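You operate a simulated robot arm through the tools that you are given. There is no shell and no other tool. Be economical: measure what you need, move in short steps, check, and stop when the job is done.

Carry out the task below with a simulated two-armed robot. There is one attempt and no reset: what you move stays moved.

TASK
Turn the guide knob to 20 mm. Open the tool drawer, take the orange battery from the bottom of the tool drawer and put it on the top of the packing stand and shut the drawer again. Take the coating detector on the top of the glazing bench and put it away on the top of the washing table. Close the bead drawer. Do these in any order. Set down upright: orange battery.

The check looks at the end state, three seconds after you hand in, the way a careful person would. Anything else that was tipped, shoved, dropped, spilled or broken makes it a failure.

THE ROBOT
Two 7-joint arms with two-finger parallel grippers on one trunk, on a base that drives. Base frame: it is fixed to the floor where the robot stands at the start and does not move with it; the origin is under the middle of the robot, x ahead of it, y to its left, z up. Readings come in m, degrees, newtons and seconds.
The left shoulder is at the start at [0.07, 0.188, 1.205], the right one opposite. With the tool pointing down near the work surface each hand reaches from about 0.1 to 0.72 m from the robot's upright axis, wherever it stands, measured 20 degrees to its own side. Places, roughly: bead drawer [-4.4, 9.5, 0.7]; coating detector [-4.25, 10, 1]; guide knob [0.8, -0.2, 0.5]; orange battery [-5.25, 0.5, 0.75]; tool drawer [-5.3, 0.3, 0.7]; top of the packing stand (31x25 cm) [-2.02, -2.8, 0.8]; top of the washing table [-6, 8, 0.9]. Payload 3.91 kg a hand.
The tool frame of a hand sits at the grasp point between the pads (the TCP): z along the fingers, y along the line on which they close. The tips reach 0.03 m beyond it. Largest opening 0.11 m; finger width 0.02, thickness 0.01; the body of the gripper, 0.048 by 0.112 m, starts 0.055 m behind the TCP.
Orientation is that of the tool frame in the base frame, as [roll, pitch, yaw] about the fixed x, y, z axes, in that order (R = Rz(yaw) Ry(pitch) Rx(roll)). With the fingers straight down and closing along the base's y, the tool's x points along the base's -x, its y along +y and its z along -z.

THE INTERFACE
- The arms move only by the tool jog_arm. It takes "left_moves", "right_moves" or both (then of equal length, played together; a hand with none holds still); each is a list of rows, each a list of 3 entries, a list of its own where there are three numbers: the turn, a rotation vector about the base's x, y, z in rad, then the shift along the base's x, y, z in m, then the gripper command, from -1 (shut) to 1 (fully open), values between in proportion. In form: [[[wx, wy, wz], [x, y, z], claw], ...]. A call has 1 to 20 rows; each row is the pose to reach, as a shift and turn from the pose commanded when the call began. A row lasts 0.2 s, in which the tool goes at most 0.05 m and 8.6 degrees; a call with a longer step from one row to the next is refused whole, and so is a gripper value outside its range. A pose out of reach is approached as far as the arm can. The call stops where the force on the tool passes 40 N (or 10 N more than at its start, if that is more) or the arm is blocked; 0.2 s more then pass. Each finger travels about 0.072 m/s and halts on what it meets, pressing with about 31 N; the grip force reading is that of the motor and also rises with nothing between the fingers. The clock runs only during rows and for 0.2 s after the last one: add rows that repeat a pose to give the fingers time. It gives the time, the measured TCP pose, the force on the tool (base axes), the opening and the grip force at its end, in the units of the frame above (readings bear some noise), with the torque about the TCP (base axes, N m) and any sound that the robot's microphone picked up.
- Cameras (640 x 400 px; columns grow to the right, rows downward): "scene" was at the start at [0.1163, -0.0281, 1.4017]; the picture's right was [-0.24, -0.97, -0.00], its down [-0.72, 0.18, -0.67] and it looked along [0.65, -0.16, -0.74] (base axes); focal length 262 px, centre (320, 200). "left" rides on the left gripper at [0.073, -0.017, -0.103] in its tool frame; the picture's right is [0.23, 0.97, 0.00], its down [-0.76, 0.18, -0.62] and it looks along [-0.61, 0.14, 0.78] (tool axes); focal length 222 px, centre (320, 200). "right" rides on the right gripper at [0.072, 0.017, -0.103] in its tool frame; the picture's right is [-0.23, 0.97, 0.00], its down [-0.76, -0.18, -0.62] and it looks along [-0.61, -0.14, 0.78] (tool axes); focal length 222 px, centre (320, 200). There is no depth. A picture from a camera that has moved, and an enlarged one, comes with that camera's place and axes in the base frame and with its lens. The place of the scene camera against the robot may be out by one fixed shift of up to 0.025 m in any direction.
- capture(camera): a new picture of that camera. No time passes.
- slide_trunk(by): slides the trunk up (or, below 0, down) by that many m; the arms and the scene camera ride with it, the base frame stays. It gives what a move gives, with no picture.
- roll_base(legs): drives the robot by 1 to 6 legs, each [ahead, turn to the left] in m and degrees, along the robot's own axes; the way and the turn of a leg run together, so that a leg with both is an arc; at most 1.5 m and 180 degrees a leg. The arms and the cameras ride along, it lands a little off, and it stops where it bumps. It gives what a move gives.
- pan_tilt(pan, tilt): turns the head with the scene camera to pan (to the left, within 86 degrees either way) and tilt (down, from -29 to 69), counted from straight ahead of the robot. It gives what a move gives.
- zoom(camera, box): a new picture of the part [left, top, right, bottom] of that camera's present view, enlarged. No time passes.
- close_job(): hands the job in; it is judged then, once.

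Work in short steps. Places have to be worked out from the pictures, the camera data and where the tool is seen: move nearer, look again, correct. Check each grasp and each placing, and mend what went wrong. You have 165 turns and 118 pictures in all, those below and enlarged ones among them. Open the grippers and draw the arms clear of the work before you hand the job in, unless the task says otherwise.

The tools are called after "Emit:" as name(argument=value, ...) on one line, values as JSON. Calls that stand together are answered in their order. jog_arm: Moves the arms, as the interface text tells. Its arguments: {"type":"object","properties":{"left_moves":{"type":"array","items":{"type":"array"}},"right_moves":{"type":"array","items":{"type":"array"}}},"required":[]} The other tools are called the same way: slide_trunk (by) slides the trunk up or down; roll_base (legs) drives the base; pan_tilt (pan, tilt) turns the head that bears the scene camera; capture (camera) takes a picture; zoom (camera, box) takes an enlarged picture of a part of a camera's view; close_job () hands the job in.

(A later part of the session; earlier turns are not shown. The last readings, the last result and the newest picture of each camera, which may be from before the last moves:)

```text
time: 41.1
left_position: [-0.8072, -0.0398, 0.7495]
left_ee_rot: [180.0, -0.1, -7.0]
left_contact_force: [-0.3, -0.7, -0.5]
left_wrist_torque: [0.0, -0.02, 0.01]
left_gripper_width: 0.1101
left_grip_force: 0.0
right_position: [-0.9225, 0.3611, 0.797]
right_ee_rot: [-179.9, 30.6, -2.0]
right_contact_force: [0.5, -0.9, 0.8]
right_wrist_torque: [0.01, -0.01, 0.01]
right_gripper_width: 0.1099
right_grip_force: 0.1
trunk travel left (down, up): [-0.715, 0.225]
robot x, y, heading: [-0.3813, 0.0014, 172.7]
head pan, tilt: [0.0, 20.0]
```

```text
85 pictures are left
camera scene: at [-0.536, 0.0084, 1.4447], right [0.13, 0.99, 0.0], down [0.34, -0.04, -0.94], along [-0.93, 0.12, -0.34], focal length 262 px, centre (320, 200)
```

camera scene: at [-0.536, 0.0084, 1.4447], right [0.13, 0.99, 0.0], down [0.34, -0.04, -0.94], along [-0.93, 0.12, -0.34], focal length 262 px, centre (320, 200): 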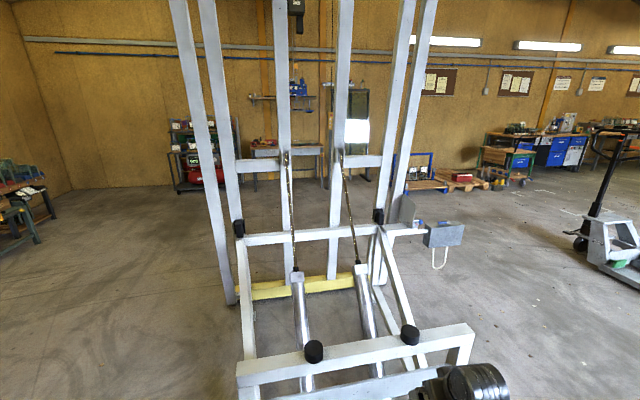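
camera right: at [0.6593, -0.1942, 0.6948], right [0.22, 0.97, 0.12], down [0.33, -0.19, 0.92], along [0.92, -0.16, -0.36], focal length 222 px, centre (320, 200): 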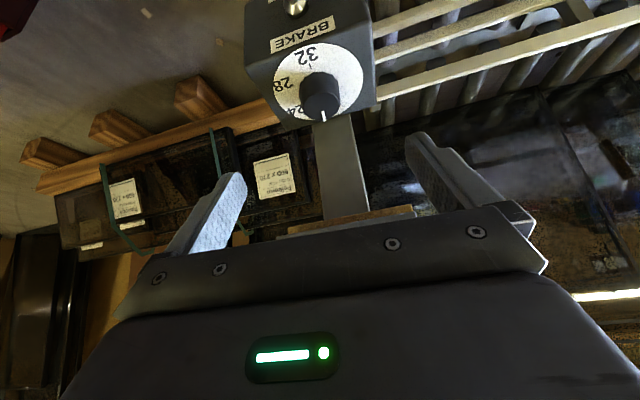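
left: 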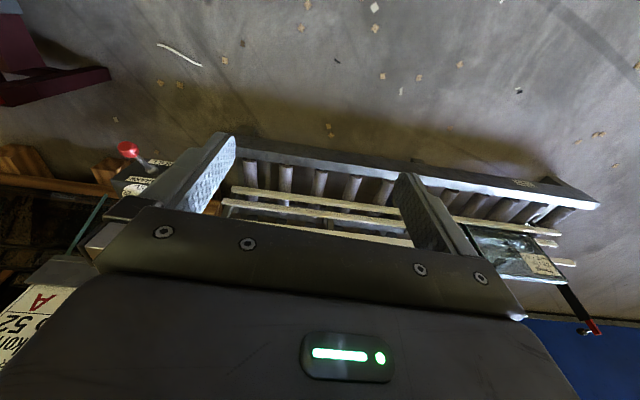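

A white rack stands right ahead, so I back up, swing around it on its south side (y≈-1.5), then look again.

Emit:
roll_base(legs=[[-0.28, 0], [0, 66], [1.0, 0], [0.75, 0], [0, -58]])

Emit:
capture(camera="scene")

```text
time: 57.0
left_position: [-1.4589, -1.6255, 0.7485]
left_ee_rot: [-179.9, 0.0, 0.2]
left_contact_force: [0.4, 0.1, 0.5]
left_wrist_torque: [0.01, -0.03, 0.0]
left_gripper_width: 0.1099
left_grip_force: 0.1
right_position: [-1.6241, -1.2417, 0.7979]
right_ee_rot: [-179.9, 30.6, 5.3]
right_contact_force: [0.3, -0.4, -0.1]
right_wrist_torque: [0.01, 0.01, -0.01]
right_gripper_width: 0.11
right_grip_force: 0.0
trunk travel left (down, up): [-0.715, 0.225]
robot x, y, heading: [-1.0404, -1.5295, 180.0]
head pan, tilt: [0.0, 20.0]
```

```text
84 pictures are left
camera scene: at [-1.197, -1.5423, 1.4447], right [0.0, 1.0, 0.0], down [0.34, 0.0, -0.94], along [-0.94, 0.0, -0.34], focal length 262 px, centre (320, 200)
```

scene: 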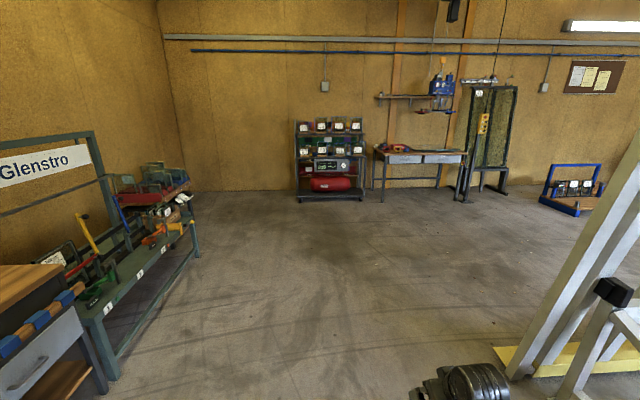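

The bench with two drawers is visible ahead-right against the far wall. I drive to about (-4.2, 0.2) facing it.

Emit:
roll_base(legs=[[1.2, 0], [1.2, 0], [0, -65], [1.0, 0], [0.85, 0], [0, 65]])

Emit:
pan_tilt(pan=0, tilt=35)

Emit:
capture(camera="scene")

```text
time: 83.4
left_position: [-4.6362, 0.0446, 0.7494]
left_ee_rot: [180.0, 0.0, 0.0]
left_contact_force: [0.1, -0.7, -0.3]
left_wrist_torque: [0.01, 0.01, 0.05]
left_gripper_width: 0.1101
left_grip_force: 0.0
right_position: [-4.8008, 0.4257, 0.7973]
right_ee_rot: [-179.8, 30.5, 5.1]
right_contact_force: [0.1, 0.4, 0.0]
right_wrist_torque: [0.02, 0.0, 0.03]
right_gripper_width: 0.11
right_grip_force: 0.2
trunk travel left (down, up): [-0.715, 0.225]
robot x, y, heading: [-4.2196, 0.1353, 179.7]
head pan, tilt: [0.0, 20.0]
```

```text
time: 84.2
left_position: [-4.6364, 0.0441, 0.7481]
left_ee_rot: [179.9, 0.0, 0.0]
left_contact_force: [-1.3, 0.7, 0.0]
left_wrist_torque: [-0.01, -0.02, 0.0]
left_gripper_width: 0.11
left_grip_force: 0.0
right_position: [-4.8006, 0.4254, 0.7965]
right_ee_rot: [180.0, 30.6, 5.1]
right_contact_force: [0.5, 0.0, 0.7]
right_wrist_torque: [-0.01, -0.01, 0.0]
right_gripper_width: 0.1101
right_grip_force: 0.1
trunk travel left (down, up): [-0.715, 0.225]
robot x, y, heading: [-4.2197, 0.1325, 179.8]
head pan, tilt: [0.0, 35.0]
```

```text
83 pictures are left
camera scene: at [-4.3692, 0.1257, 1.4209], right [0.01, 1.0, 0.0], down [0.57, 0.0, -0.82], along [-0.82, 0.0, -0.57], focal length 262 px, centre (320, 200)
```

scene: 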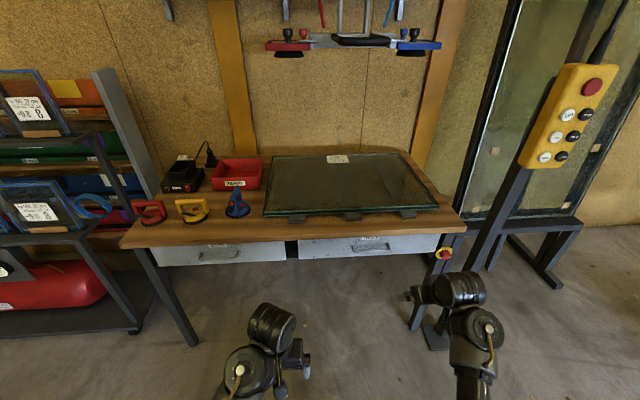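

I enlarge the drawer fronts.

Emit:
zoom(camera="scene", box=[120, 150, 480, 300])

Emit:
zoom(camera="scene", box=[280, 210, 460, 290])

```text
1.78 times, centred on (300, 225) of scene
camera zoom: at [-4.3692, 0.1257, 1.4209], right [0.01, 1.0, 0.0], down [0.57, 0.0, -0.82], along [-0.82, 0.0, -0.57], focal length 465 px, centre (356, 156)
```

zoom: 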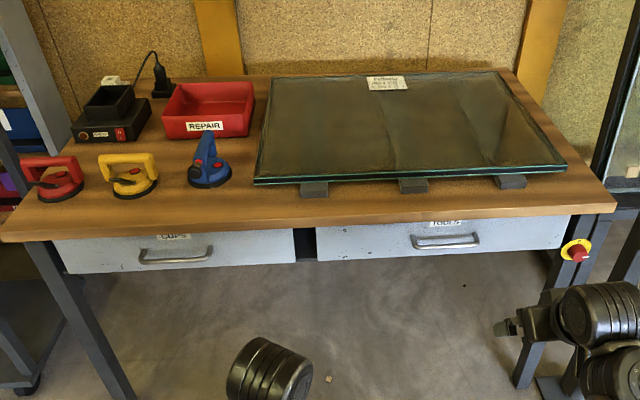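

```text
3.56 times, centred on (370, 250) of scene
camera zoom: at [-4.3692, 0.1257, 1.4209], right [0.01, 1.0, 0.0], down [0.57, 0.0, -0.82], along [-0.82, 0.0, -0.57], focal length 930 px, centre (142, 22)
```

zoom: 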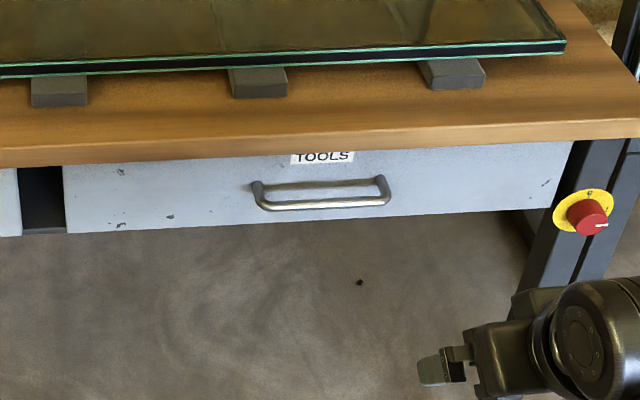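

The TOOLS drawer is the right one, handle near (-5.13, 0.33, 0.66). I bring the right hand to point forward: first pitch it up.

Emit:
jog_arm(right_moves=[[[0, 0.13, -0.011], [-0.01, -0.01, -0.005], 1], [[0, 0.26, -0.022], [-0.02, -0.02, -0.01], 1], [[0, 0.39, -0.033], [-0.03, -0.03, -0.02], 1], [[0, 0.52, -0.045], [-0.04, -0.04, -0.03], 1], [[0, 0.65, -0.055], [-0.05, -0.05, -0.04], 1], [[0, 0.78, -0.067], [-0.06, -0.06, -0.05], 1], [[0, 0.91, -0.078], [-0.07, -0.07, -0.06], 1], [[0, 1.037, -0.09], [-0.08, -0.08, -0.07], 1]])

Emit:
jog_arm(right_moves=[[[-0.14, 0, 0], [0, 0, 0], 1], [[-0.28, 0, 0], [0, 0, 0], 1], [[-0.42, 0, 0], [0, 0, 0], 1], [[-0.56, 0, 0], [0, 0, 0], 1], [[-0.7, 0, 0], [0, 0, 0], 1], [[-0.84, 0, 0], [0, 0, 0], 1], [[-0.98, 0, 0], [0, 0, 0], 1], [[-1.12, 0, 0], [0, 0, 0], 1], [[-1.26, 0, 0], [0, 0, 0], 1], [[-1.4, 0, 0], [0, 0, 0], 1], [[-1.54, 0, 0], [0, 0, 0], 1]])

Emit:
capture(camera="right")

Emit:
capture(camera="scene")

```text
time: 86.0
left_position: [-4.6372, 0.043, 0.7495]
left_ee_rot: [180.0, 0.0, 0.1]
left_contact_force: [-0.2, -0.6, 0.1]
left_wrist_torque: [-0.02, -0.02, -0.04]
left_gripper_width: 0.1098
left_grip_force: 0.0
right_position: [-4.8812, 0.3469, 0.7276]
right_ee_rot: [-89.1, 88.0, 89.2]
right_contact_force: [0.2, 0.0, -0.3]
right_wrist_torque: [0.0, 0.0, 0.0]
right_gripper_width: 0.1099
right_grip_force: 0.1
trunk travel left (down, up): [-0.715, 0.225]
robot x, y, heading: [-4.2231, 0.1315, 179.6]
head pan, tilt: [0.0, 35.0]
```

```text
time: 88.3
left_position: [-4.637, 0.0443, 0.7503]
left_ee_rot: [-180.0, -0.1, 0.1]
left_contact_force: [0.7, 0.4, -0.2]
left_wrist_torque: [-0.01, 0.0, -0.01]
left_gripper_width: 0.11
left_grip_force: 0.1
right_position: [-4.8725, 0.3654, 0.7173]
right_ee_rot: [92.7, 5.4, -90.3]
right_contact_force: [-1.3, 0.1, -1.1]
right_wrist_torque: [-0.04, -0.02, 0.0]
right_gripper_width: 0.1101
right_grip_force: 0.1
trunk travel left (down, up): [-0.715, 0.225]
robot x, y, heading: [-4.2189, 0.132, 179.7]
head pan, tilt: [0.0, 35.0]
```

```text
80 pictures are left
camera right: at [-4.7702, 0.2927, 0.7308], right [-0.05, 0.14, 0.99], down [0.63, 0.77, -0.08], along [-0.77, 0.62, -0.12], focal length 222 px, centre (320, 200)
```

right: 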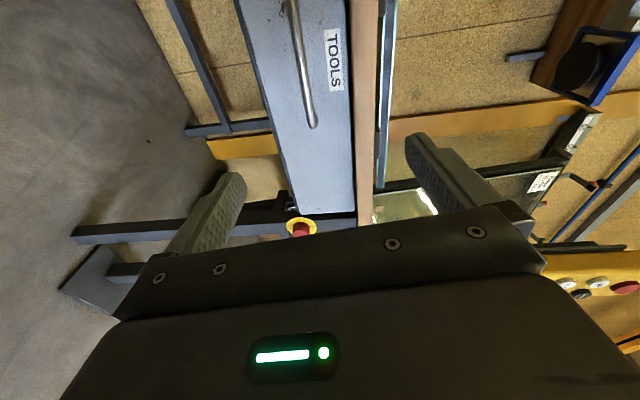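

```text
79 pictures are left
camera scene: at [-4.3692, 0.1257, 1.4208], right [0.01, 1.0, 0.0], down [0.57, 0.0, -0.82], along [-0.82, 0.0, -0.57], focal length 262 px, centre (320, 200)
```

scene: 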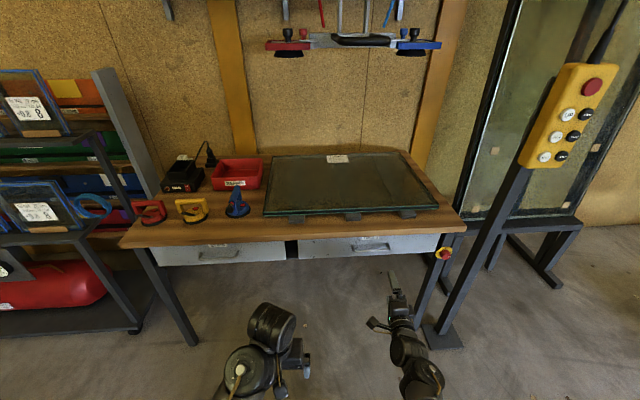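

Hand points forward. The handle appears near (-5.05, 0.25…0.385, 0.695). I align sideways and height, fix small tilt, and look again.

Emit:
jog_arm(right_moves=[[[-0.047, 0.024, 0], [-0.02, -0.024, -0.011], 1], [[-0.094, 0.047, 0], [-0.05, -0.047, -0.022], 1]])

Emit:
capture(camera="right")

Emit:
zoom(camera="scene", box=[290, 200, 470, 320])

```text
time: 89.0
left_position: [-4.6374, 0.044, 0.7479]
left_ee_rot: [-180.0, 0.0, 0.1]
left_contact_force: [0.0, -0.2, -0.9]
left_wrist_torque: [0.0, 0.01, 0.01]
left_gripper_width: 0.1098
left_grip_force: 0.1
right_position: [-4.9303, 0.2971, 0.7048]
right_ee_rot: [89.1, -1.8, -90.0]
right_contact_force: [0.2, -0.4, -1.0]
right_wrist_torque: [-0.01, 0.02, 0.01]
right_gripper_width: 0.11
right_grip_force: 0.1
trunk travel left (down, up): [-0.715, 0.225]
robot x, y, heading: [-4.2214, 0.1332, 179.7]
head pan, tilt: [0.0, 35.0]
```

```text
78 pictures are left
camera right: at [-4.8269, 0.2266, 0.7217], right [0.02, 0.26, 0.97], down [0.62, 0.76, -0.21], along [-0.78, 0.6, -0.15], focal length 222 px, centre (320, 200)
```

right: 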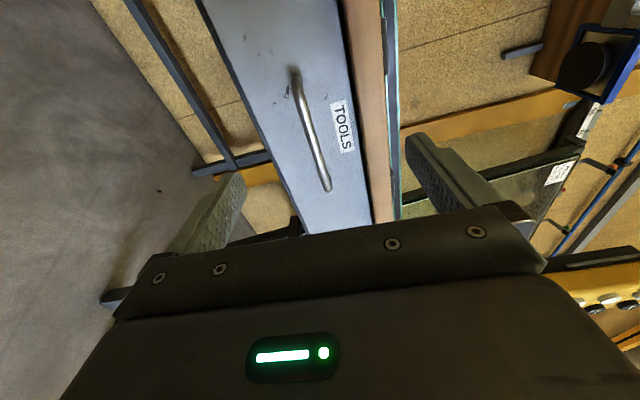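

```text
3.33 times, centred on (380, 260) of scene
camera zoom: at [-4.3714, 0.1247, 1.4205], right [0.01, 1.0, 0.0], down [0.57, 0.0, -0.82], along [-0.82, 0.0, -0.57], focal length 872 px, centre (120, 0)
```

zoom: 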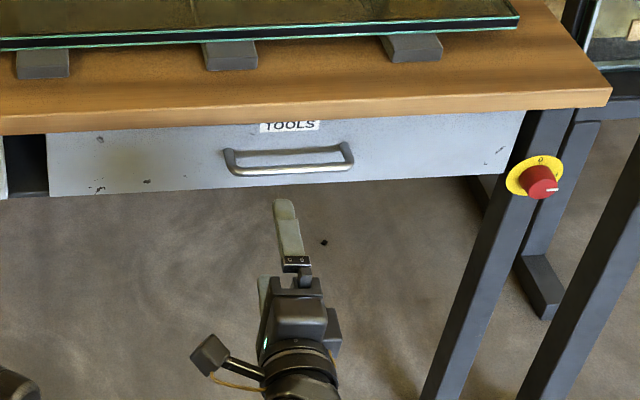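

Handle bar at x≈-5.073, y 0.255–0.398, z≈0.69. I narrow the fingers, move onto the bar and close.

Emit:
jog_arm(right_moves=[[[0, 0, 0], [-0.02, 0.015, -0.015], 0.3], [[0, 0, 0], [-0.05, 0.028, -0.015], -0.05], [[0, 0, 0], [-0.08, 0.028, -0.015], -0.05], [[0, 0, 0], [-0.11, 0.028, -0.015], -0.05], [[0, 0, 0], [-0.132, 0.028, -0.015], -0.05], [[0, 0, 0], [-0.132, 0.028, -0.015], -0.05]])

Emit:
capture(camera="right")

Emit:
zoom(camera="scene", box=[290, 200, 470, 320])

```text
time: 90.3
left_position: [-4.6363, 0.0431, 0.75]
left_ee_rot: [180.0, 0.0, 0.0]
left_contact_force: [0.0, 0.3, 0.3]
left_wrist_torque: [-0.01, 0.01, -0.02]
left_gripper_width: 0.1102
left_grip_force: 0.0
right_position: [-4.9788, 0.3389, 0.7349]
right_ee_rot: [89.2, -1.7, -89.9]
right_contact_force: [0.2, -0.2, -0.4]
right_wrist_torque: [0.02, -0.02, -0.01]
right_gripper_width: 0.0521
right_grip_force: 0.0
right hand out of reach, approached as far as the arm can: row 1, 2, 3, 4, 5, 6
trunk travel left (down, up): [-0.715, 0.225]
robot x, y, heading: [-4.2211, 0.1306, 179.6]
head pan, tilt: [0.0, 35.0]
```

```text
76 pictures are left
camera right: at [-4.8759, 0.2679, 0.7529], right [0.02, 0.26, 0.97], down [0.62, 0.76, -0.21], along [-0.78, 0.6, -0.15], focal length 222 px, centre (320, 200)
```

right: 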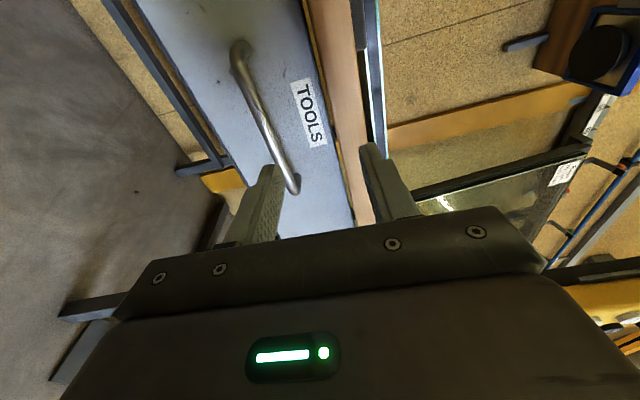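

```text
3.33 times, centred on (380, 260) of scene
camera zoom: at [-4.3694, 0.1261, 1.4208], right [0.01, 1.0, 0.0], down [0.57, 0.0, -0.82], along [-0.82, 0.0, -0.57], focal length 872 px, centre (120, 0)
```

zoom: 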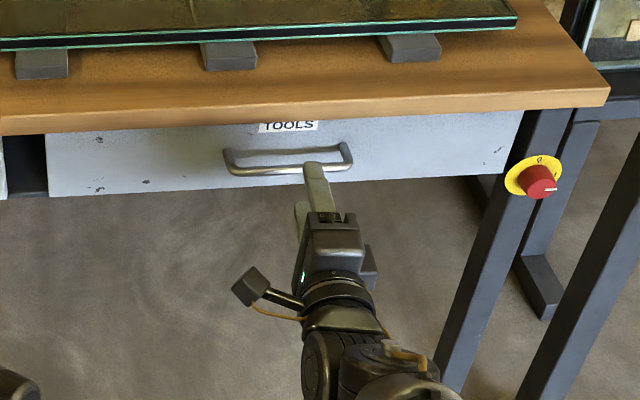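

Out of reach at this shoulder height. I lower the trunk 0.2 m, drive 0.1 m nearer (hand then below the drawer front), and look.

Emit:
slide_trunk(by=-0.2)

Emit:
roll_base(legs=[[0.08, 0]])

Emit:
jog_arm(right_moves=[[[0, 0, 0], [0.03, -0.01, 0.03], -0.05], [[0, 0, 0], [0.05, -0.01, 0.07], -0.05], [[0, 0, 0], [0.05, -0.01, 0.11], -0.05], [[0, 0, 0], [0.05, -0.01, 0.155], -0.05]])

Emit:
capture(camera="right")

```text
time: 92.5
left_position: [-4.6381, 0.0423, 0.5491]
left_ee_rot: [180.0, 0.0, 0.0]
left_contact_force: [-0.2, -0.5, 0.0]
left_wrist_torque: [-0.01, -0.01, 0.01]
left_gripper_width: 0.11
left_grip_force: 0.1
right_position: [-4.9795, 0.3383, 0.5361]
right_ee_rot: [89.0, -1.7, -90.0]
right_contact_force: [0.1, -0.5, -0.6]
right_wrist_torque: [0.06, -0.02, 0.02]
right_gripper_width: 0.0522
right_grip_force: 0.0
trunk travel left (down, up): [-0.515, 0.425]
robot x, y, heading: [-4.2234, 0.1327, 179.8]
head pan, tilt: [0.0, 35.0]
```

```text
time: 93.6
left_position: [-4.7168, 0.0423, 0.5481]
left_ee_rot: [-180.0, -0.1, 0.1]
left_contact_force: [-0.3, 0.3, 0.8]
left_wrist_torque: [0.0, -0.01, 0.02]
left_gripper_width: 0.1103
left_grip_force: 0.0
right_position: [-5.0581, 0.3377, 0.5335]
right_ee_rot: [89.1, -1.7, -89.9]
right_contact_force: [-0.2, 0.0, -0.8]
right_wrist_torque: [0.01, 0.01, -0.02]
right_gripper_width: 0.0522
right_grip_force: 0.0
trunk travel left (down, up): [-0.515, 0.425]
robot x, y, heading: [-4.3004, 0.1354, 179.9]
head pan, tilt: [0.0, 35.0]
```

```text
time: 94.6
left_position: [-4.7166, 0.0432, 0.5492]
left_ee_rot: [-180.0, 0.0, 0.1]
left_contact_force: [1.3, -0.6, 0.2]
left_wrist_torque: [-0.01, 0.02, -0.04]
left_gripper_width: 0.1098
left_grip_force: 0.0
right_position: [-5.0577, 0.3369, 0.5372]
right_ee_rot: [89.0, -1.7, -89.9]
right_contact_force: [0.4, 0.3, -0.1]
right_wrist_torque: [0.0, 0.01, -0.02]
right_gripper_width: 0.0521
right_grip_force: 0.1
right hand out of reach, approached as far as the arm can: row 1, 2, 3, 4
trunk travel left (down, up): [-0.515, 0.425]
robot x, y, heading: [-4.3016, 0.1316, 179.9]
head pan, tilt: [0.0, 35.0]
```

```text
74 pictures are left
camera right: at [-4.9547, 0.2673, 0.5529], right [0.02, 0.26, 0.97], down [0.62, 0.76, -0.21], along [-0.78, 0.6, -0.15], focal length 222 px, centre (320, 200)
```

right: 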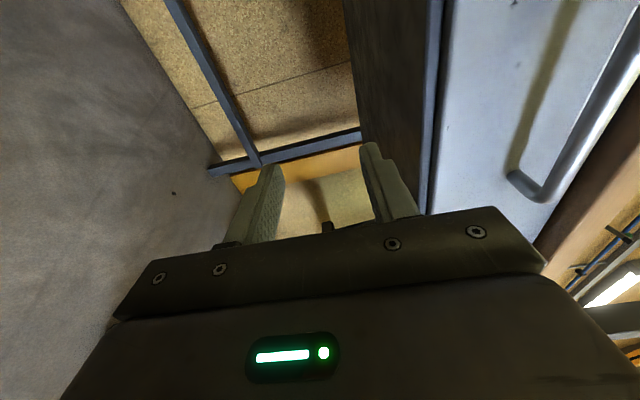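

The wrist seems to be at a joint limit. I back off, undo some of the roll (to about 55°) and test whether the hand moves freely.

Emit:
roll_base(legs=[[-0.12, 0]])

Emit:
jog_arm(right_moves=[[[0.14, 0, 0], [0, 0, 0], -0.05], [[0.28, 0, 0], [0, 0, 0.02], -0.05], [[0.42, 0, 0], [0, 0, 0.06], -0.05], [[0.56, 0, 0], [0, 0, 0.1], -0.05], [[0.56, 0, 0], [0, 0, 0.14], -0.05], [[0.56, 0, 0], [0, -0.01, 0.155], -0.05]])

Emit:
capture(camera="right")

```text
time: 95.8
left_position: [-4.5921, 0.0428, 0.5511]
left_ee_rot: [-180.0, 0.1, 0.2]
left_contact_force: [-0.4, 0.2, -0.3]
left_wrist_torque: [-0.02, 0.0, -0.01]
left_gripper_width: 0.11
left_grip_force: 0.1
right_position: [-4.9358, 0.3359, 0.537]
right_ee_rot: [89.1, -1.7, -89.9]
right_contact_force: [0.7, -0.1, -0.1]
right_wrist_torque: [-0.01, -0.01, 0.0]
right_gripper_width: 0.0523
right_grip_force: 0.1
trunk travel left (down, up): [-0.515, 0.425]
robot x, y, heading: [-4.1781, 0.1323, 179.9]
head pan, tilt: [0.0, 35.0]
```

```text
time: 97.2
left_position: [-4.5918, 0.0415, 0.5486]
left_ee_rot: [-179.9, 0.0, 0.2]
left_contact_force: [0.0, -0.1, 0.1]
left_wrist_torque: [0.03, -0.03, 0.03]
left_gripper_width: 0.1101
left_grip_force: 0.1
right_position: [-4.9362, 0.3264, 0.6908]
right_ee_rot: [89.2, 30.5, -89.9]
right_contact_force: [-0.7, -0.7, 0.0]
right_wrist_torque: [-0.01, -0.01, -0.03]
right_gripper_width: 0.0524
right_grip_force: 0.0
right hand out of reach, approached as far as the arm can: row 2
trunk travel left (down, up): [-0.515, 0.425]
robot x, y, heading: [-4.1801, 0.1311, 179.8]
head pan, tilt: [0.0, 35.0]
```

```text
73 pictures are left
camera right: at [-4.8323, 0.2579, 0.6666], right [0.01, -0.3, 0.95], down [0.62, 0.75, 0.23], along [-0.79, 0.59, 0.2], focal length 222 px, centre (320, 200)
```

right: 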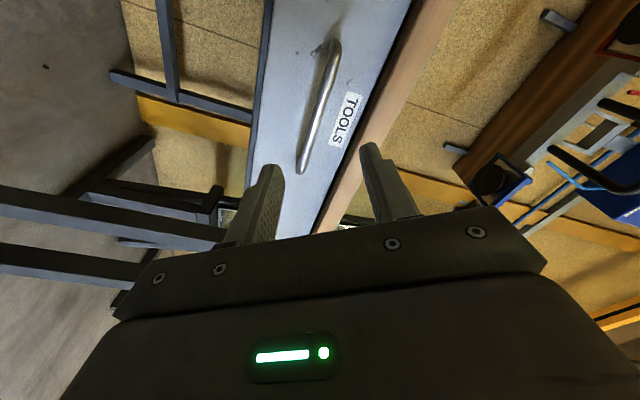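

It moves freely now. At this height I try to roll back toward vertical closing in part.

Emit:
jog_arm(right_moves=[[[-0.13, 0, 0], [0, 0, 0], -0.05], [[-0.26, 0, 0], [0, 0, 0], -0.05], [[-0.4, 0, 0], [0, 0, 0], -0.05]])

Emit:
capture(camera="right")

```text
time: 98.0
left_position: [-4.593, 0.042, 0.5486]
left_ee_rot: [-180.0, 0.0, 0.2]
left_contact_force: [0.2, -0.8, -0.3]
left_wrist_torque: [0.02, -0.01, -0.04]
left_gripper_width: 0.1099
left_grip_force: 0.1
right_position: [-4.9362, 0.3263, 0.6907]
right_ee_rot: [89.0, 7.5, -89.9]
right_contact_force: [0.4, 0.2, 0.4]
right_wrist_torque: [-0.01, 0.0, 0.02]
right_gripper_width: 0.0523
right_grip_force: 0.0
trunk travel left (down, up): [-0.515, 0.425]
robot x, y, heading: [-4.1789, 0.1354, 179.5]
head pan, tilt: [0.0, 35.0]
```

```text
72 pictures are left
camera right: at [-4.8325, 0.2543, 0.6964], right [0.02, 0.1, 0.99], down [0.62, 0.78, -0.09], along [-0.79, 0.62, -0.05], focal length 222 px, centre (320, 200)
```

right: 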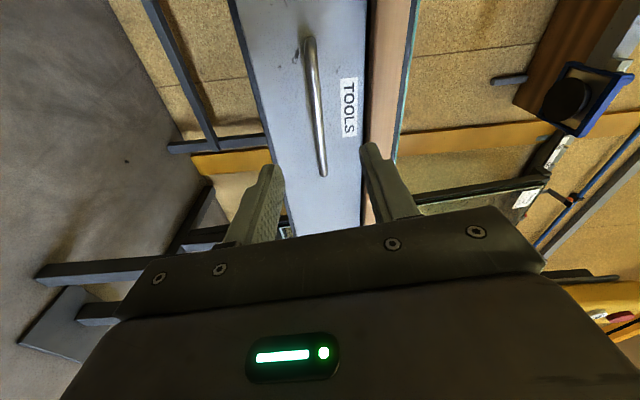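

Well aligned with the bar (z≈0.69). I drive 0.1 m forward, keeping the hand posture.

Emit:
roll_base(legs=[[0.1, 0]])

Emit:
capture(camera="right")

```text
time: 99.2
left_position: [-4.6916, 0.042, 0.5488]
left_ee_rot: [179.9, -0.1, 0.2]
left_contact_force: [-0.3, -0.8, 0.3]
left_wrist_torque: [0.01, -0.01, 0.02]
left_gripper_width: 0.1099
left_grip_force: 0.1
right_position: [-5.036, 0.326, 0.6889]
right_ee_rot: [89.2, 7.6, -89.9]
right_contact_force: [0.6, 0.3, -0.7]
right_wrist_torque: [0.03, 0.03, 0.0]
right_gripper_width: 0.0522
right_grip_force: 0.1
trunk travel left (down, up): [-0.515, 0.425]
robot x, y, heading: [-4.2755, 0.1353, 179.7]
head pan, tilt: [0.0, 35.0]
```

```text
71 pictures are left
camera right: at [-4.933, 0.2541, 0.6951], right [0.01, 0.1, 1.0], down [0.62, 0.78, -0.09], along [-0.79, 0.62, -0.05], focal length 222 px, centre (320, 200)
```

right: 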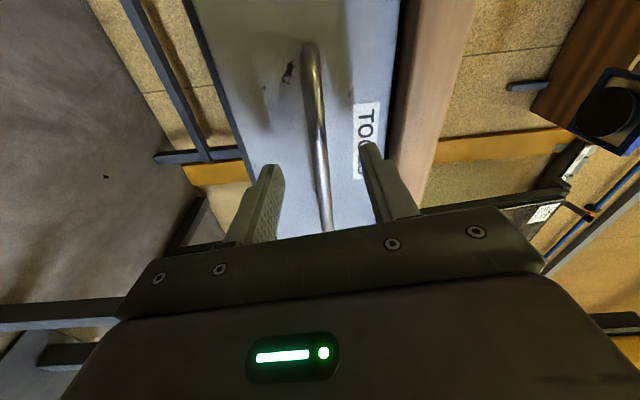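

The bar lies between the fingers. I advance 2.5 cm with the arm and close.

Emit:
jog_arm(right_moves=[[[0, 0, 0], [-0.015, 0, 0], -0.05], [[0, 0, 0], [-0.028, 0, 0], -0.05], [[0, 0, 0], [-0.028, 0, 0], -0.4], [[0, 0, 0], [-0.028, 0, 0], -1], [[0, 0, 0], [-0.028, 0, 0], -1], [[0, 0, 0], [-0.028, 0, 0], -1]])

Emit:
capture(camera="right")

```text
time: 100.6
left_position: [-4.6908, 0.0429, 0.5489]
left_ee_rot: [179.9, 0.0, 0.2]
left_contact_force: [0.4, -0.4, -0.6]
left_wrist_torque: [-0.04, -0.01, -0.03]
left_gripper_width: 0.1101
left_grip_force: 0.0
right_position: [-5.0629, 0.3262, 0.6897]
right_ee_rot: [89.1, 7.4, -89.8]
right_contact_force: [1.3, -0.6, -0.5]
right_wrist_torque: [-1.04, -0.08, -0.04]
right_gripper_width: 0.0143
right_grip_force: 45.4
trunk travel left (down, up): [-0.515, 0.425]
robot x, y, heading: [-4.2773, 0.1355, 180.0]
head pan, tilt: [0.0, 35.0]
```

```text
70 pictures are left
camera right: at [-4.9601, 0.2539, 0.6955], right [0.02, 0.1, 0.99], down [0.62, 0.78, -0.09], along [-0.79, 0.62, -0.05], focal length 222 px, centre (320, 200)
```

right: 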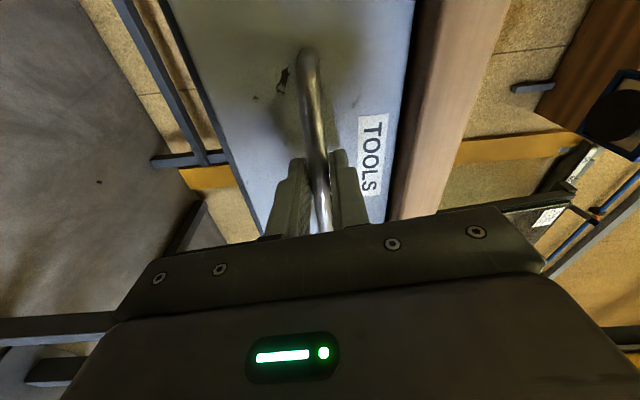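

The bar is gripped. I pull the drawer by driving back 0.25 m in two parts.

Emit:
roll_base(legs=[[-0.1, 0], [-0.15, 0]])

Emit:
capture(camera="scene")

```text
time: 102.4
left_position: [-4.5277, 0.0419, 0.5502]
left_ee_rot: [180.0, -0.1, 0.1]
left_contact_force: [0.0, -0.3, -0.2]
left_wrist_torque: [0.01, -0.01, 0.0]
left_gripper_width: 0.1101
left_grip_force: 0.1
right_position: [-4.8988, 0.3352, 0.6884]
right_ee_rot: [89.1, 7.3, -91.1]
right_contact_force: [0.0, 2.0, -1.9]
right_wrist_torque: [-1.01, -0.16, 0.74]
right_gripper_width: 0.0143
right_grip_force: 44.3
trunk travel left (down, up): [-0.515, 0.425]
robot x, y, heading: [-4.1088, 0.1344, 179.5]
head pan, tilt: [0.0, 35.0]
stopped in leg 2: the force on the tool passed its limit at 41 N (the readings are from after the stop); the commanded pose is now the measured one
```

```text
69 pictures are left
camera scene: at [-4.26, 0.126, 1.2207], right [0.01, 1.0, 0.0], down [0.57, 0.0, -0.82], along [-0.82, 0.01, -0.57], focal length 262 px, centre (320, 200)
```

scene: 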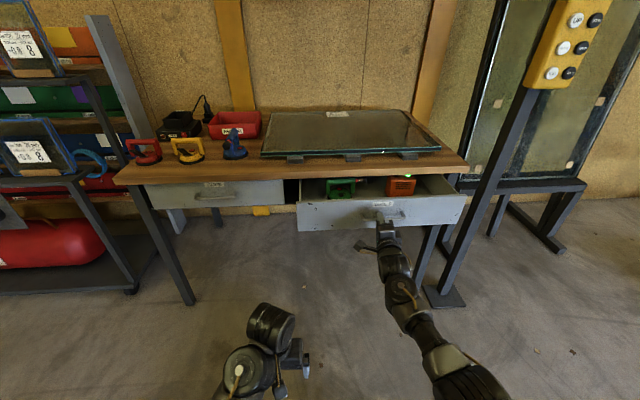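

The drawer is about 0.165 m open; I see the orange battery at its right side. I try to pull a bit more.

Emit:
roll_base(legs=[[-0.08, 0]])

Emit:
zoom(camera="scene", box=[290, 150, 480, 250])

```text
time: 103.4
left_position: [-4.4455, 0.0409, 0.5503]
left_ee_rot: [179.7, -0.1, 0.4]
left_contact_force: [-0.4, 0.7, 0.8]
left_wrist_torque: [0.0, 0.03, 0.02]
left_gripper_width: 0.11
left_grip_force: 0.1
right_position: [-4.8194, 0.3406, 0.6897]
right_ee_rot: [89.0, 7.2, -91.6]
right_contact_force: [-1.3, 34.0, -3.3]
right_wrist_torque: [-0.92, -0.11, 0.17]
right_gripper_width: 0.0139
right_grip_force: 44.9
trunk travel left (down, up): [-0.515, 0.425]
robot x, y, heading: [-4.0292, 0.1337, 179.6]
head pan, tilt: [0.0, 35.0]
```

```text
3.37 times, centred on (385, 200) of scene
camera zoom: at [-4.1791, 0.1297, 1.2208], right [0.01, 1.0, 0.0], down [0.57, -0.01, -0.82], along [-0.82, 0.0, -0.57], focal length 881 px, centre (101, 200)
```

zoom: 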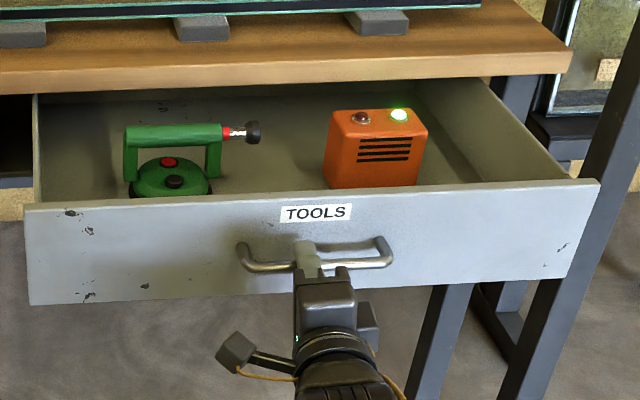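

Drawer is open about 0.245 m, and the orange battery stands in it near (-5.02, 0.44). I release the handle and back off.

Emit:
jog_arm(right_moves=[[[0, 0, 0], [0, 0, 0], -0.4], [[0, 0, 0], [0, 0, 0], 0], [[0, 0, 0], [0, 0, 0], 0.2], [[0, 0, 0], [0, 0, 0], 0.2]])

Emit:
roll_base(legs=[[-0.15, 0]])

Emit:
slide_trunk(by=0.3)

Emit:
capture(camera="scene")

```text
time: 104.4
left_position: [-4.4474, 0.0403, 0.5486]
left_ee_rot: [-180.0, 0.0, 0.5]
left_contact_force: [-1.1, -0.6, 0.6]
left_wrist_torque: [0.02, -0.02, -0.03]
left_gripper_width: 0.1102
left_grip_force: 0.0
right_position: [-4.8189, 0.3377, 0.6912]
right_ee_rot: [89.0, 7.5, -91.6]
right_contact_force: [0.3, 0.6, 0.0]
right_wrist_torque: [0.01, -0.02, -0.02]
right_gripper_width: 0.0661
right_grip_force: 0.0
trunk travel left (down, up): [-0.515, 0.425]
robot x, y, heading: [-4.0317, 0.1303, 179.5]
head pan, tilt: [0.0, 35.0]
```

```text
time: 105.8
left_position: [-4.2977, 0.0379, 0.5496]
left_ee_rot: [-180.0, 0.1, 0.5]
left_contact_force: [0.9, -0.3, 0.4]
left_wrist_torque: [-0.01, -0.02, -0.02]
left_gripper_width: 0.1101
left_grip_force: 0.0
right_position: [-4.6695, 0.336, 0.6923]
right_ee_rot: [88.9, 7.3, -91.5]
right_contact_force: [1.0, 0.2, 0.7]
right_wrist_torque: [0.0, -0.02, -0.02]
right_gripper_width: 0.0661
right_grip_force: 0.0
trunk travel left (down, up): [-0.515, 0.425]
robot x, y, heading: [-3.8793, 0.1356, 179.5]
head pan, tilt: [0.0, 35.0]
```

```text
time: 108.8
left_position: [-4.2972, 0.0395, 0.8491]
left_ee_rot: [180.0, 0.0, 0.4]
left_contact_force: [0.3, 0.2, -0.1]
left_wrist_torque: [0.02, -0.01, 0.01]
left_gripper_width: 0.11
left_grip_force: 0.0
right_position: [-4.6693, 0.337, 0.9911]
right_ee_rot: [89.0, 7.4, -91.6]
right_contact_force: [-0.2, 0.3, 0.6]
right_wrist_torque: [-0.01, -0.01, 0.03]
right_gripper_width: 0.0658
right_grip_force: 0.2
trunk travel left (down, up): [-0.815, 0.125]
robot x, y, heading: [-3.8786, 0.1286, 179.4]
head pan, tilt: [0.0, 35.0]
```

```text
67 pictures are left
camera scene: at [-4.03, 0.1238, 1.5208], right [0.01, 1.0, 0.0], down [0.57, 0.0, -0.82], along [-0.82, 0.01, -0.57], focal length 262 px, centre (320, 200)
```

scene: 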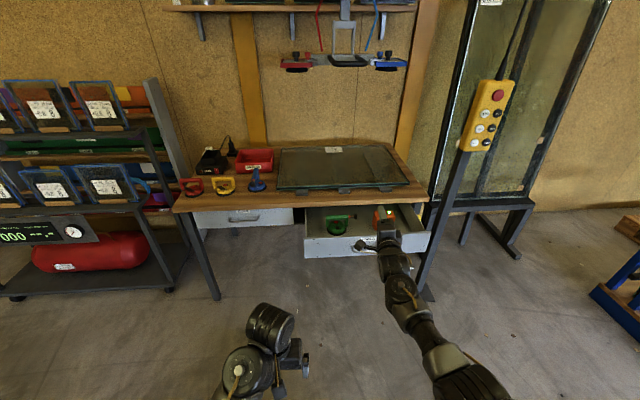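

From this pose, pitching the hand straight down makes the fingers close along x (the battery's thin side, roughly). I pitch it down in place.

Emit:
jog_arm(right_moves=[[[0, -0.14, 0], [0, 0, 0], 0.6], [[0, -0.28, 0], [0, 0, 0], 1], [[0, -0.42, 0], [0, 0, 0], 1], [[0, -0.56, 0], [0.0, 0, 0], 1], [[0, -0.7, 0], [0.01, 0, 0], 1], [[0, -0.84, 0], [0.02, 0, 0], 1], [[0, -0.98, 0], [0.03, 0, 0], 1], [[0, -1.12, 0], [0.04, 0, 0], 1], [[0, -1.26, 0], [0.05, 0, 0], 1], [[0, -1.4, 0], [0.05, 0, 0], 1], [[0, -1.54, 0], [0.05, 0, 0], 1]])

Emit:
capture(camera="right")

```text
time: 111.2
left_position: [-4.2964, 0.039, 0.8501]
left_ee_rot: [180.0, 0.1, 0.4]
left_contact_force: [-0.9, -0.2, -0.4]
left_wrist_torque: [0.03, -0.01, -0.02]
left_gripper_width: 0.11
left_grip_force: 0.1
right_position: [-4.6206, 0.3359, 0.9909]
right_ee_rot: [177.5, 1.7, -82.8]
right_contact_force: [0.2, -0.4, -0.5]
right_wrist_torque: [0.01, -0.03, 0.02]
right_gripper_width: 0.1102
right_grip_force: 0.1
trunk travel left (down, up): [-0.815, 0.125]
robot x, y, heading: [-3.8789, 0.1307, 179.5]
head pan, tilt: [0.0, 35.0]
```

```text
66 pictures are left
camera right: at [-4.6236, 0.2607, 1.0916], right [-0.99, 0.1, 0.05], down [0.11, 0.76, 0.64], along [0.03, 0.64, -0.77], focal length 222 px, centre (320, 200)
```

right: 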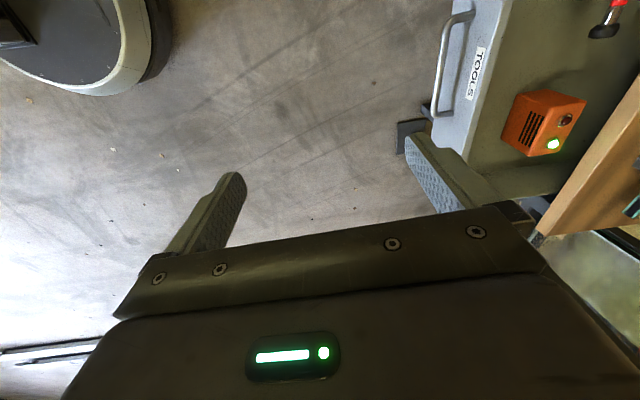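

I drive 0.4 m ahead so the hand is above the open drawer (hand at z 0.99, clear of everything) and look down.

Emit:
roll_base(legs=[[0.4, 0]])

Emit:
capture(camera="right")

Emit:
capture(camera="scene")

```text
time: 113.7
left_position: [-4.6983, 0.0407, 0.85]
left_ee_rot: [179.9, 0.0, 0.5]
left_contact_force: [0.3, -0.8, 0.4]
left_wrist_torque: [-0.06, 0.03, 0.0]
left_gripper_width: 0.11
left_grip_force: 0.0
right_position: [-5.0228, 0.3372, 0.9901]
right_ee_rot: [177.3, 1.8, -82.6]
right_contact_force: [0.0, -0.2, 0.0]
right_wrist_torque: [0.02, 0.02, 0.0]
right_gripper_width: 0.1099
right_grip_force: 0.1
trunk travel left (down, up): [-0.815, 0.125]
robot x, y, heading: [-4.2827, 0.1352, 179.4]
head pan, tilt: [0.0, 35.0]
```

```text
65 pictures are left
camera right: at [-5.0246, 0.263, 1.0921], right [-0.99, 0.1, 0.05], down [0.11, 0.76, 0.64], along [0.02, 0.64, -0.77], focal length 222 px, centre (320, 200)
```

right: 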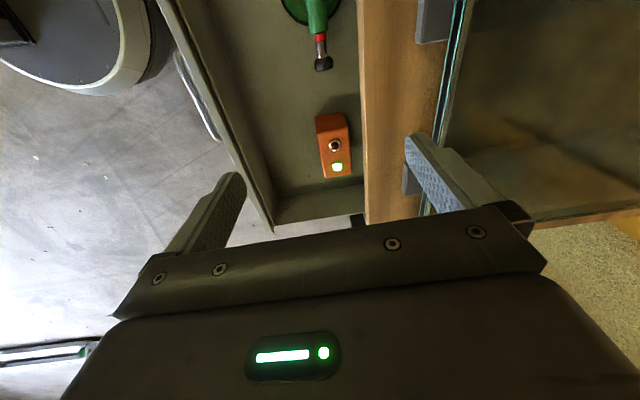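

```text
64 pictures are left
camera scene: at [-4.4308, 0.1264, 1.5209], right [0.01, 1.0, 0.0], down [0.57, 0.0, -0.82], along [-0.82, 0.01, -0.57], focal length 262 px, centre (320, 200)
```

scene: 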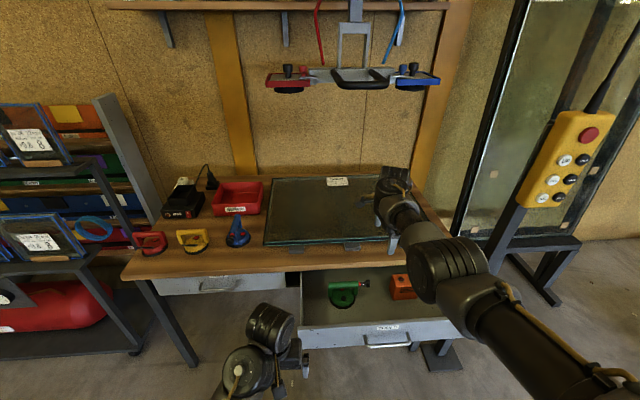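

I enlarge the battery in the hand view to measure it.

Emit:
zoom(camera="right", box=[280, 90, 400, 220])

```text
3.08 times, centred on (340, 155) of right
camera zoom: at [-5.0246, 0.263, 1.0921], right [-0.99, 0.1, 0.05], down [0.11, 0.76, 0.64], along [0.02, 0.64, -0.77], focal length 684 px, centre (258, 338)
```

zoom: 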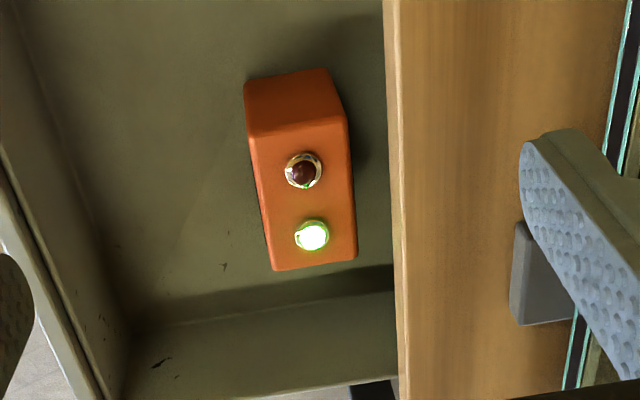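

The battery (about 0.056 x 0.09 m, top z≈0.73) sits only 1.7 cm in front of the tabletop edge. I'll pull the drawer further from inside its front panel with the closed fingers: first move over the free spot and straighten the hand.

Emit:
jog_arm(right_moves=[[[-0.01, -0.02, -0.05], [0.035, -0.004, 0], 0.3], [[-0.025, -0.05, -0.129], [0.07, -0.007, 0], -0.3], [[-0.025, -0.05, -0.129], [0.1, -0.007, 0], -1], [[-0.025, -0.05, -0.129], [0.1, -0.007, -0.05], -1], [[-0.025, -0.05, -0.129], [0.1, -0.007, -0.1], -1], [[-0.025, -0.05, -0.129], [0.1, -0.007, -0.15], -1]])

Emit:
capture(camera="right")

Emit:
zoom(camera="scene", box=[280, 200, 520, 380])

```text
time: 115.1
left_position: [-4.6982, 0.0413, 0.8501]
left_ee_rot: [-180.0, 0.0, 0.5]
left_contact_force: [0.3, 0.2, 0.7]
left_wrist_torque: [-0.03, 0.0, 0.0]
left_gripper_width: 0.1099
left_grip_force: 0.0
right_position: [-4.9235, 0.3301, 0.8401]
right_ee_rot: [-179.8, 0.2, -89.9]
right_contact_force: [0.3, -0.3, 0.5]
right_wrist_torque: [-0.02, -0.03, -0.01]
right_gripper_width: 0.0
right_grip_force: 31.0
right hand out of reach, approached as far as the arm can: row 3
trunk travel left (down, up): [-0.815, 0.125]
robot x, y, heading: [-4.282, 0.1391, 179.7]
head pan, tilt: [0.0, 35.0]
```

```text
62 pictures are left
camera right: at [-4.94, 0.2591, 0.9429], right [-0.97, 0.23, 0.0], down [0.17, 0.76, 0.63], along [0.14, 0.61, -0.78], focal length 222 px, centre (320, 200)
```

right: 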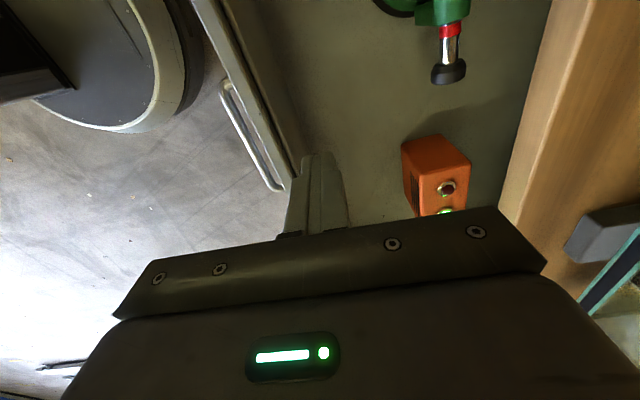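

```text
2.22 times, centred on (400, 290) of scene
camera zoom: at [-4.4321, 0.1256, 1.5208], right [0.01, 1.0, 0.0], down [0.57, 0.0, -0.82], along [-0.82, 0.01, -0.57], focal length 581 px, centre (142, 0)
```

zoom: 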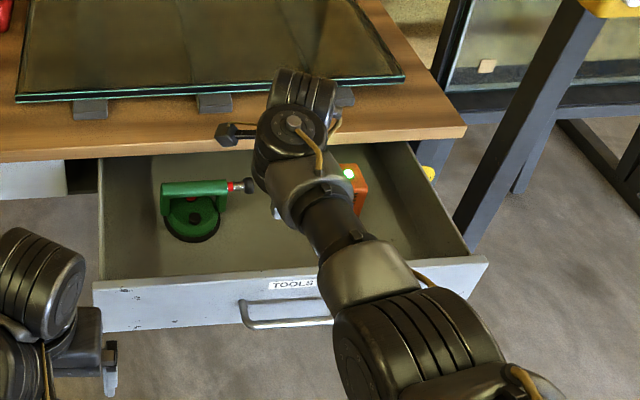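

Spot is free. I lower so the closed fingertips are inside the drawer, then pull toward +x by 0.08 m past contact.

Emit:
jog_arm(right_moves=[[[0, 0, 0], [0, 0, -0.04], -1], [[0, 0, 0], [0, 0, -0.08], -1], [[0, 0, 0], [0, 0, -0.11], -1], [[0, 0, 0], [0.02, 0, -0.11], -1], [[0, 0, 0], [0.035, 0, -0.11], -1], [[0, 0, 0], [0.05, 0, -0.11], -1], [[0, 0, 0], [0.065, 0, -0.11], -1], [[0, 0, 0], [0.08, 0, -0.11], -1], [[0, 0, 0], [0.095, 0, -0.11], -1], [[0, 0, 0], [0.11, 0, -0.11], -1]])

Emit:
capture(camera="right")

```text
time: 117.5
left_position: [-4.6967, 0.0417, 0.8491]
left_ee_rot: [-180.0, 0.1, 0.5]
left_contact_force: [0.0, -0.1, 0.0]
left_wrist_torque: [-0.02, 0.02, 0.02]
left_gripper_width: 0.1101
left_grip_force: 0.0
right_position: [-4.8312, 0.3901, 0.7435]
right_ee_rot: [178.4, 3.6, -92.8]
right_contact_force: [0.3, -0.7, 0.1]
right_wrist_torque: [0.0, 0.0, 0.01]
right_gripper_width: 0.0002
right_grip_force: 30.6
trunk travel left (down, up): [-0.815, 0.125]
robot x, y, heading: [-4.2847, 0.1367, 179.7]
head pan, tilt: [0.0, 35.0]
stopped in row 10 (right hand): the arm was blocked; the commanded pose is now the measured one
```

```text
60 pictures are left
camera right: at [-4.85, 0.3134, 0.8428], right [-0.96, 0.27, 0.04], down [0.23, 0.71, 0.66], along [0.15, 0.65, -0.75], focal length 222 px, centre (320, 200)
```

right: 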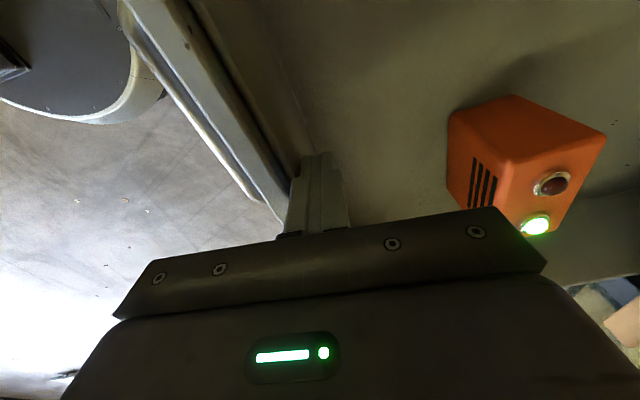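

The drawer moved about 6 cm before the arm blocked. I lift out and look from above.

Emit:
jog_arm(right_moves=[[[0, 0, 0], [-0.02, -0.01, 0.01], -1], [[0, 0, 0], [-0.025, -0.02, 0.05], -1], [[0, 0, 0], [-0.03, -0.03, 0.1], -0.5], [[0, -0.03, 0.03], [-0.06, -0.05, 0.14], 0], [[0, -0.05, 0.05], [-0.1, -0.06, 0.16], 1], [[0, -0.05, 0.05], [-0.14, -0.06, 0.16], 1]])

Emit:
capture(camera="right")

```text
refused: row 3 steps farther than a row can; nothing moved
```

```text
59 pictures are left
camera right: at [-4.85, 0.3134, 0.8428], right [-0.96, 0.27, 0.04], down [0.23, 0.71, 0.66], along [0.15, 0.65, -0.75], focal length 222 px, centre (320, 200)
```

right: 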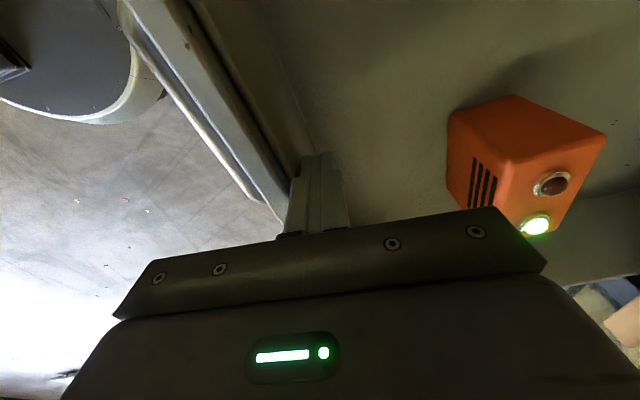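

One step was slightly too long; I repeat with shorter steps.

Emit:
jog_arm(right_moves=[[[0, 0, 0], [-0.02, -0.01, 0.01], -1], [[0, 0, 0], [-0.025, -0.02, 0.045], -1], [[0, 0, 0], [-0.03, -0.03, 0.085], -0.5], [[0, -0.03, 0.03], [-0.05, -0.04, 0.12], 0], [[0, -0.05, 0.05], [-0.08, -0.05, 0.15], 1], [[0, -0.05, 0.05], [-0.12, -0.05, 0.16], 1], [[0, -0.05, 0.05], [-0.15, -0.05, 0.16], 1]])

Emit:
capture(camera="right")

```text
time: 119.1
left_position: [-4.6971, 0.0387, 0.8491]
left_ee_rot: [-179.9, 0.1, 0.5]
left_contact_force: [-0.2, -0.4, -0.9]
left_wrist_torque: [0.07, 0.0, 0.0]
left_gripper_width: 0.1101
left_grip_force: 0.0
right_position: [-4.9513, 0.3337, 0.906]
right_ee_rot: [180.0, 3.4, -89.4]
right_contact_force: [0.1, -0.1, 0.4]
right_wrist_torque: [0.06, -0.01, -0.03]
right_gripper_width: 0.1098
right_grip_force: 0.1
right hand out of reach, approached as far as the arm can: row 3, 4, 7
trunk travel left (down, up): [-0.815, 0.125]
robot x, y, heading: [-4.2841, 0.1341, 179.5]
head pan, tilt: [0.0, 35.0]
```

```text
58 pictures are left
camera right: at [-4.9663, 0.2559, 1.004], right [-0.98, 0.22, 0.01], down [0.17, 0.72, 0.67], along [0.14, 0.65, -0.74], focal length 222 px, centre (320, 200)
```

right: 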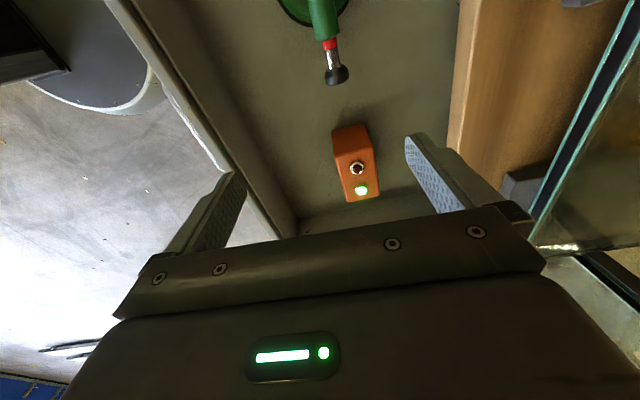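

There is now about 8 cm behind the battery, whose centre is (-4.984, 0.458). I drive 0.1 m closer for reach, then bring the hand above it.

Emit:
roll_base(legs=[[0.1, 0]])

Emit:
jog_arm(right_moves=[[[-0.03, 0, 0], [0.03, 0.03, 0], 1], [[-0.059, 0, 0], [0.05, 0.07, 0], 1], [[-0.059, 0, 0], [0.067, 0.11, -0.01], 1], [[-0.059, 0, 0], [0.067, 0.124, -0.04], 1]])

Emit:
capture(camera="right")

```text
time: 120.2
left_position: [-4.7986, 0.0421, 0.8499]
left_ee_rot: [-180.0, 0.0, 0.6]
left_contact_force: [0.3, -0.8, 0.1]
left_wrist_torque: [0.04, 0.02, 0.03]
left_gripper_width: 0.1103
left_grip_force: 0.1
right_position: [-5.0486, 0.337, 0.9039]
right_ee_rot: [-179.9, 3.2, -89.7]
right_contact_force: [-0.1, -1.2, -0.8]
right_wrist_torque: [0.02, -0.03, 0.0]
right_gripper_width: 0.11
right_grip_force: 0.0
trunk travel left (down, up): [-0.815, 0.125]
robot x, y, heading: [-4.3858, 0.134, 179.4]
head pan, tilt: [0.0, 35.0]
```

```text
time: 121.2
left_position: [-4.7981, 0.0417, 0.8491]
left_ee_rot: [180.0, -0.1, 0.6]
left_contact_force: [0.9, -0.2, 0.6]
left_wrist_torque: [0.01, 0.02, -0.02]
left_gripper_width: 0.1101
left_grip_force: 0.1
right_position: [-4.9847, 0.4615, 0.8653]
right_ee_rot: [-179.9, -0.2, -89.5]
right_contact_force: [0.1, -0.5, 0.2]
right_wrist_torque: [0.04, -0.04, 0.0]
right_gripper_width: 0.1099
right_grip_force: 0.0
trunk travel left (down, up): [-0.815, 0.125]
robot x, y, heading: [-4.3815, 0.1374, 179.5]
head pan, tilt: [0.0, 35.0]
```

```text
57 pictures are left
camera right: at [-5.0006, 0.3905, 0.9688], right [-0.98, 0.22, 0.0], down [0.17, 0.77, 0.62], along [0.14, 0.61, -0.78], focal length 222 px, centre (320, 200)
```

right: 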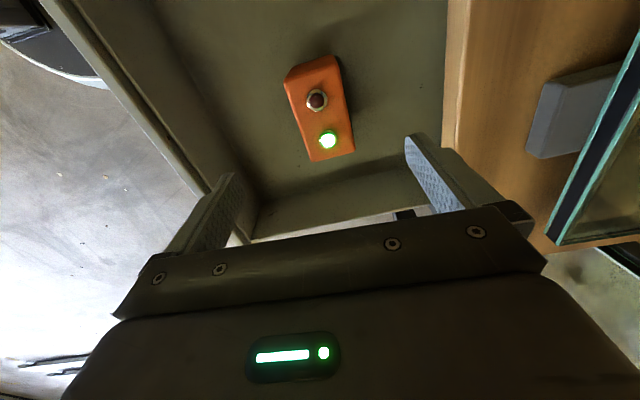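

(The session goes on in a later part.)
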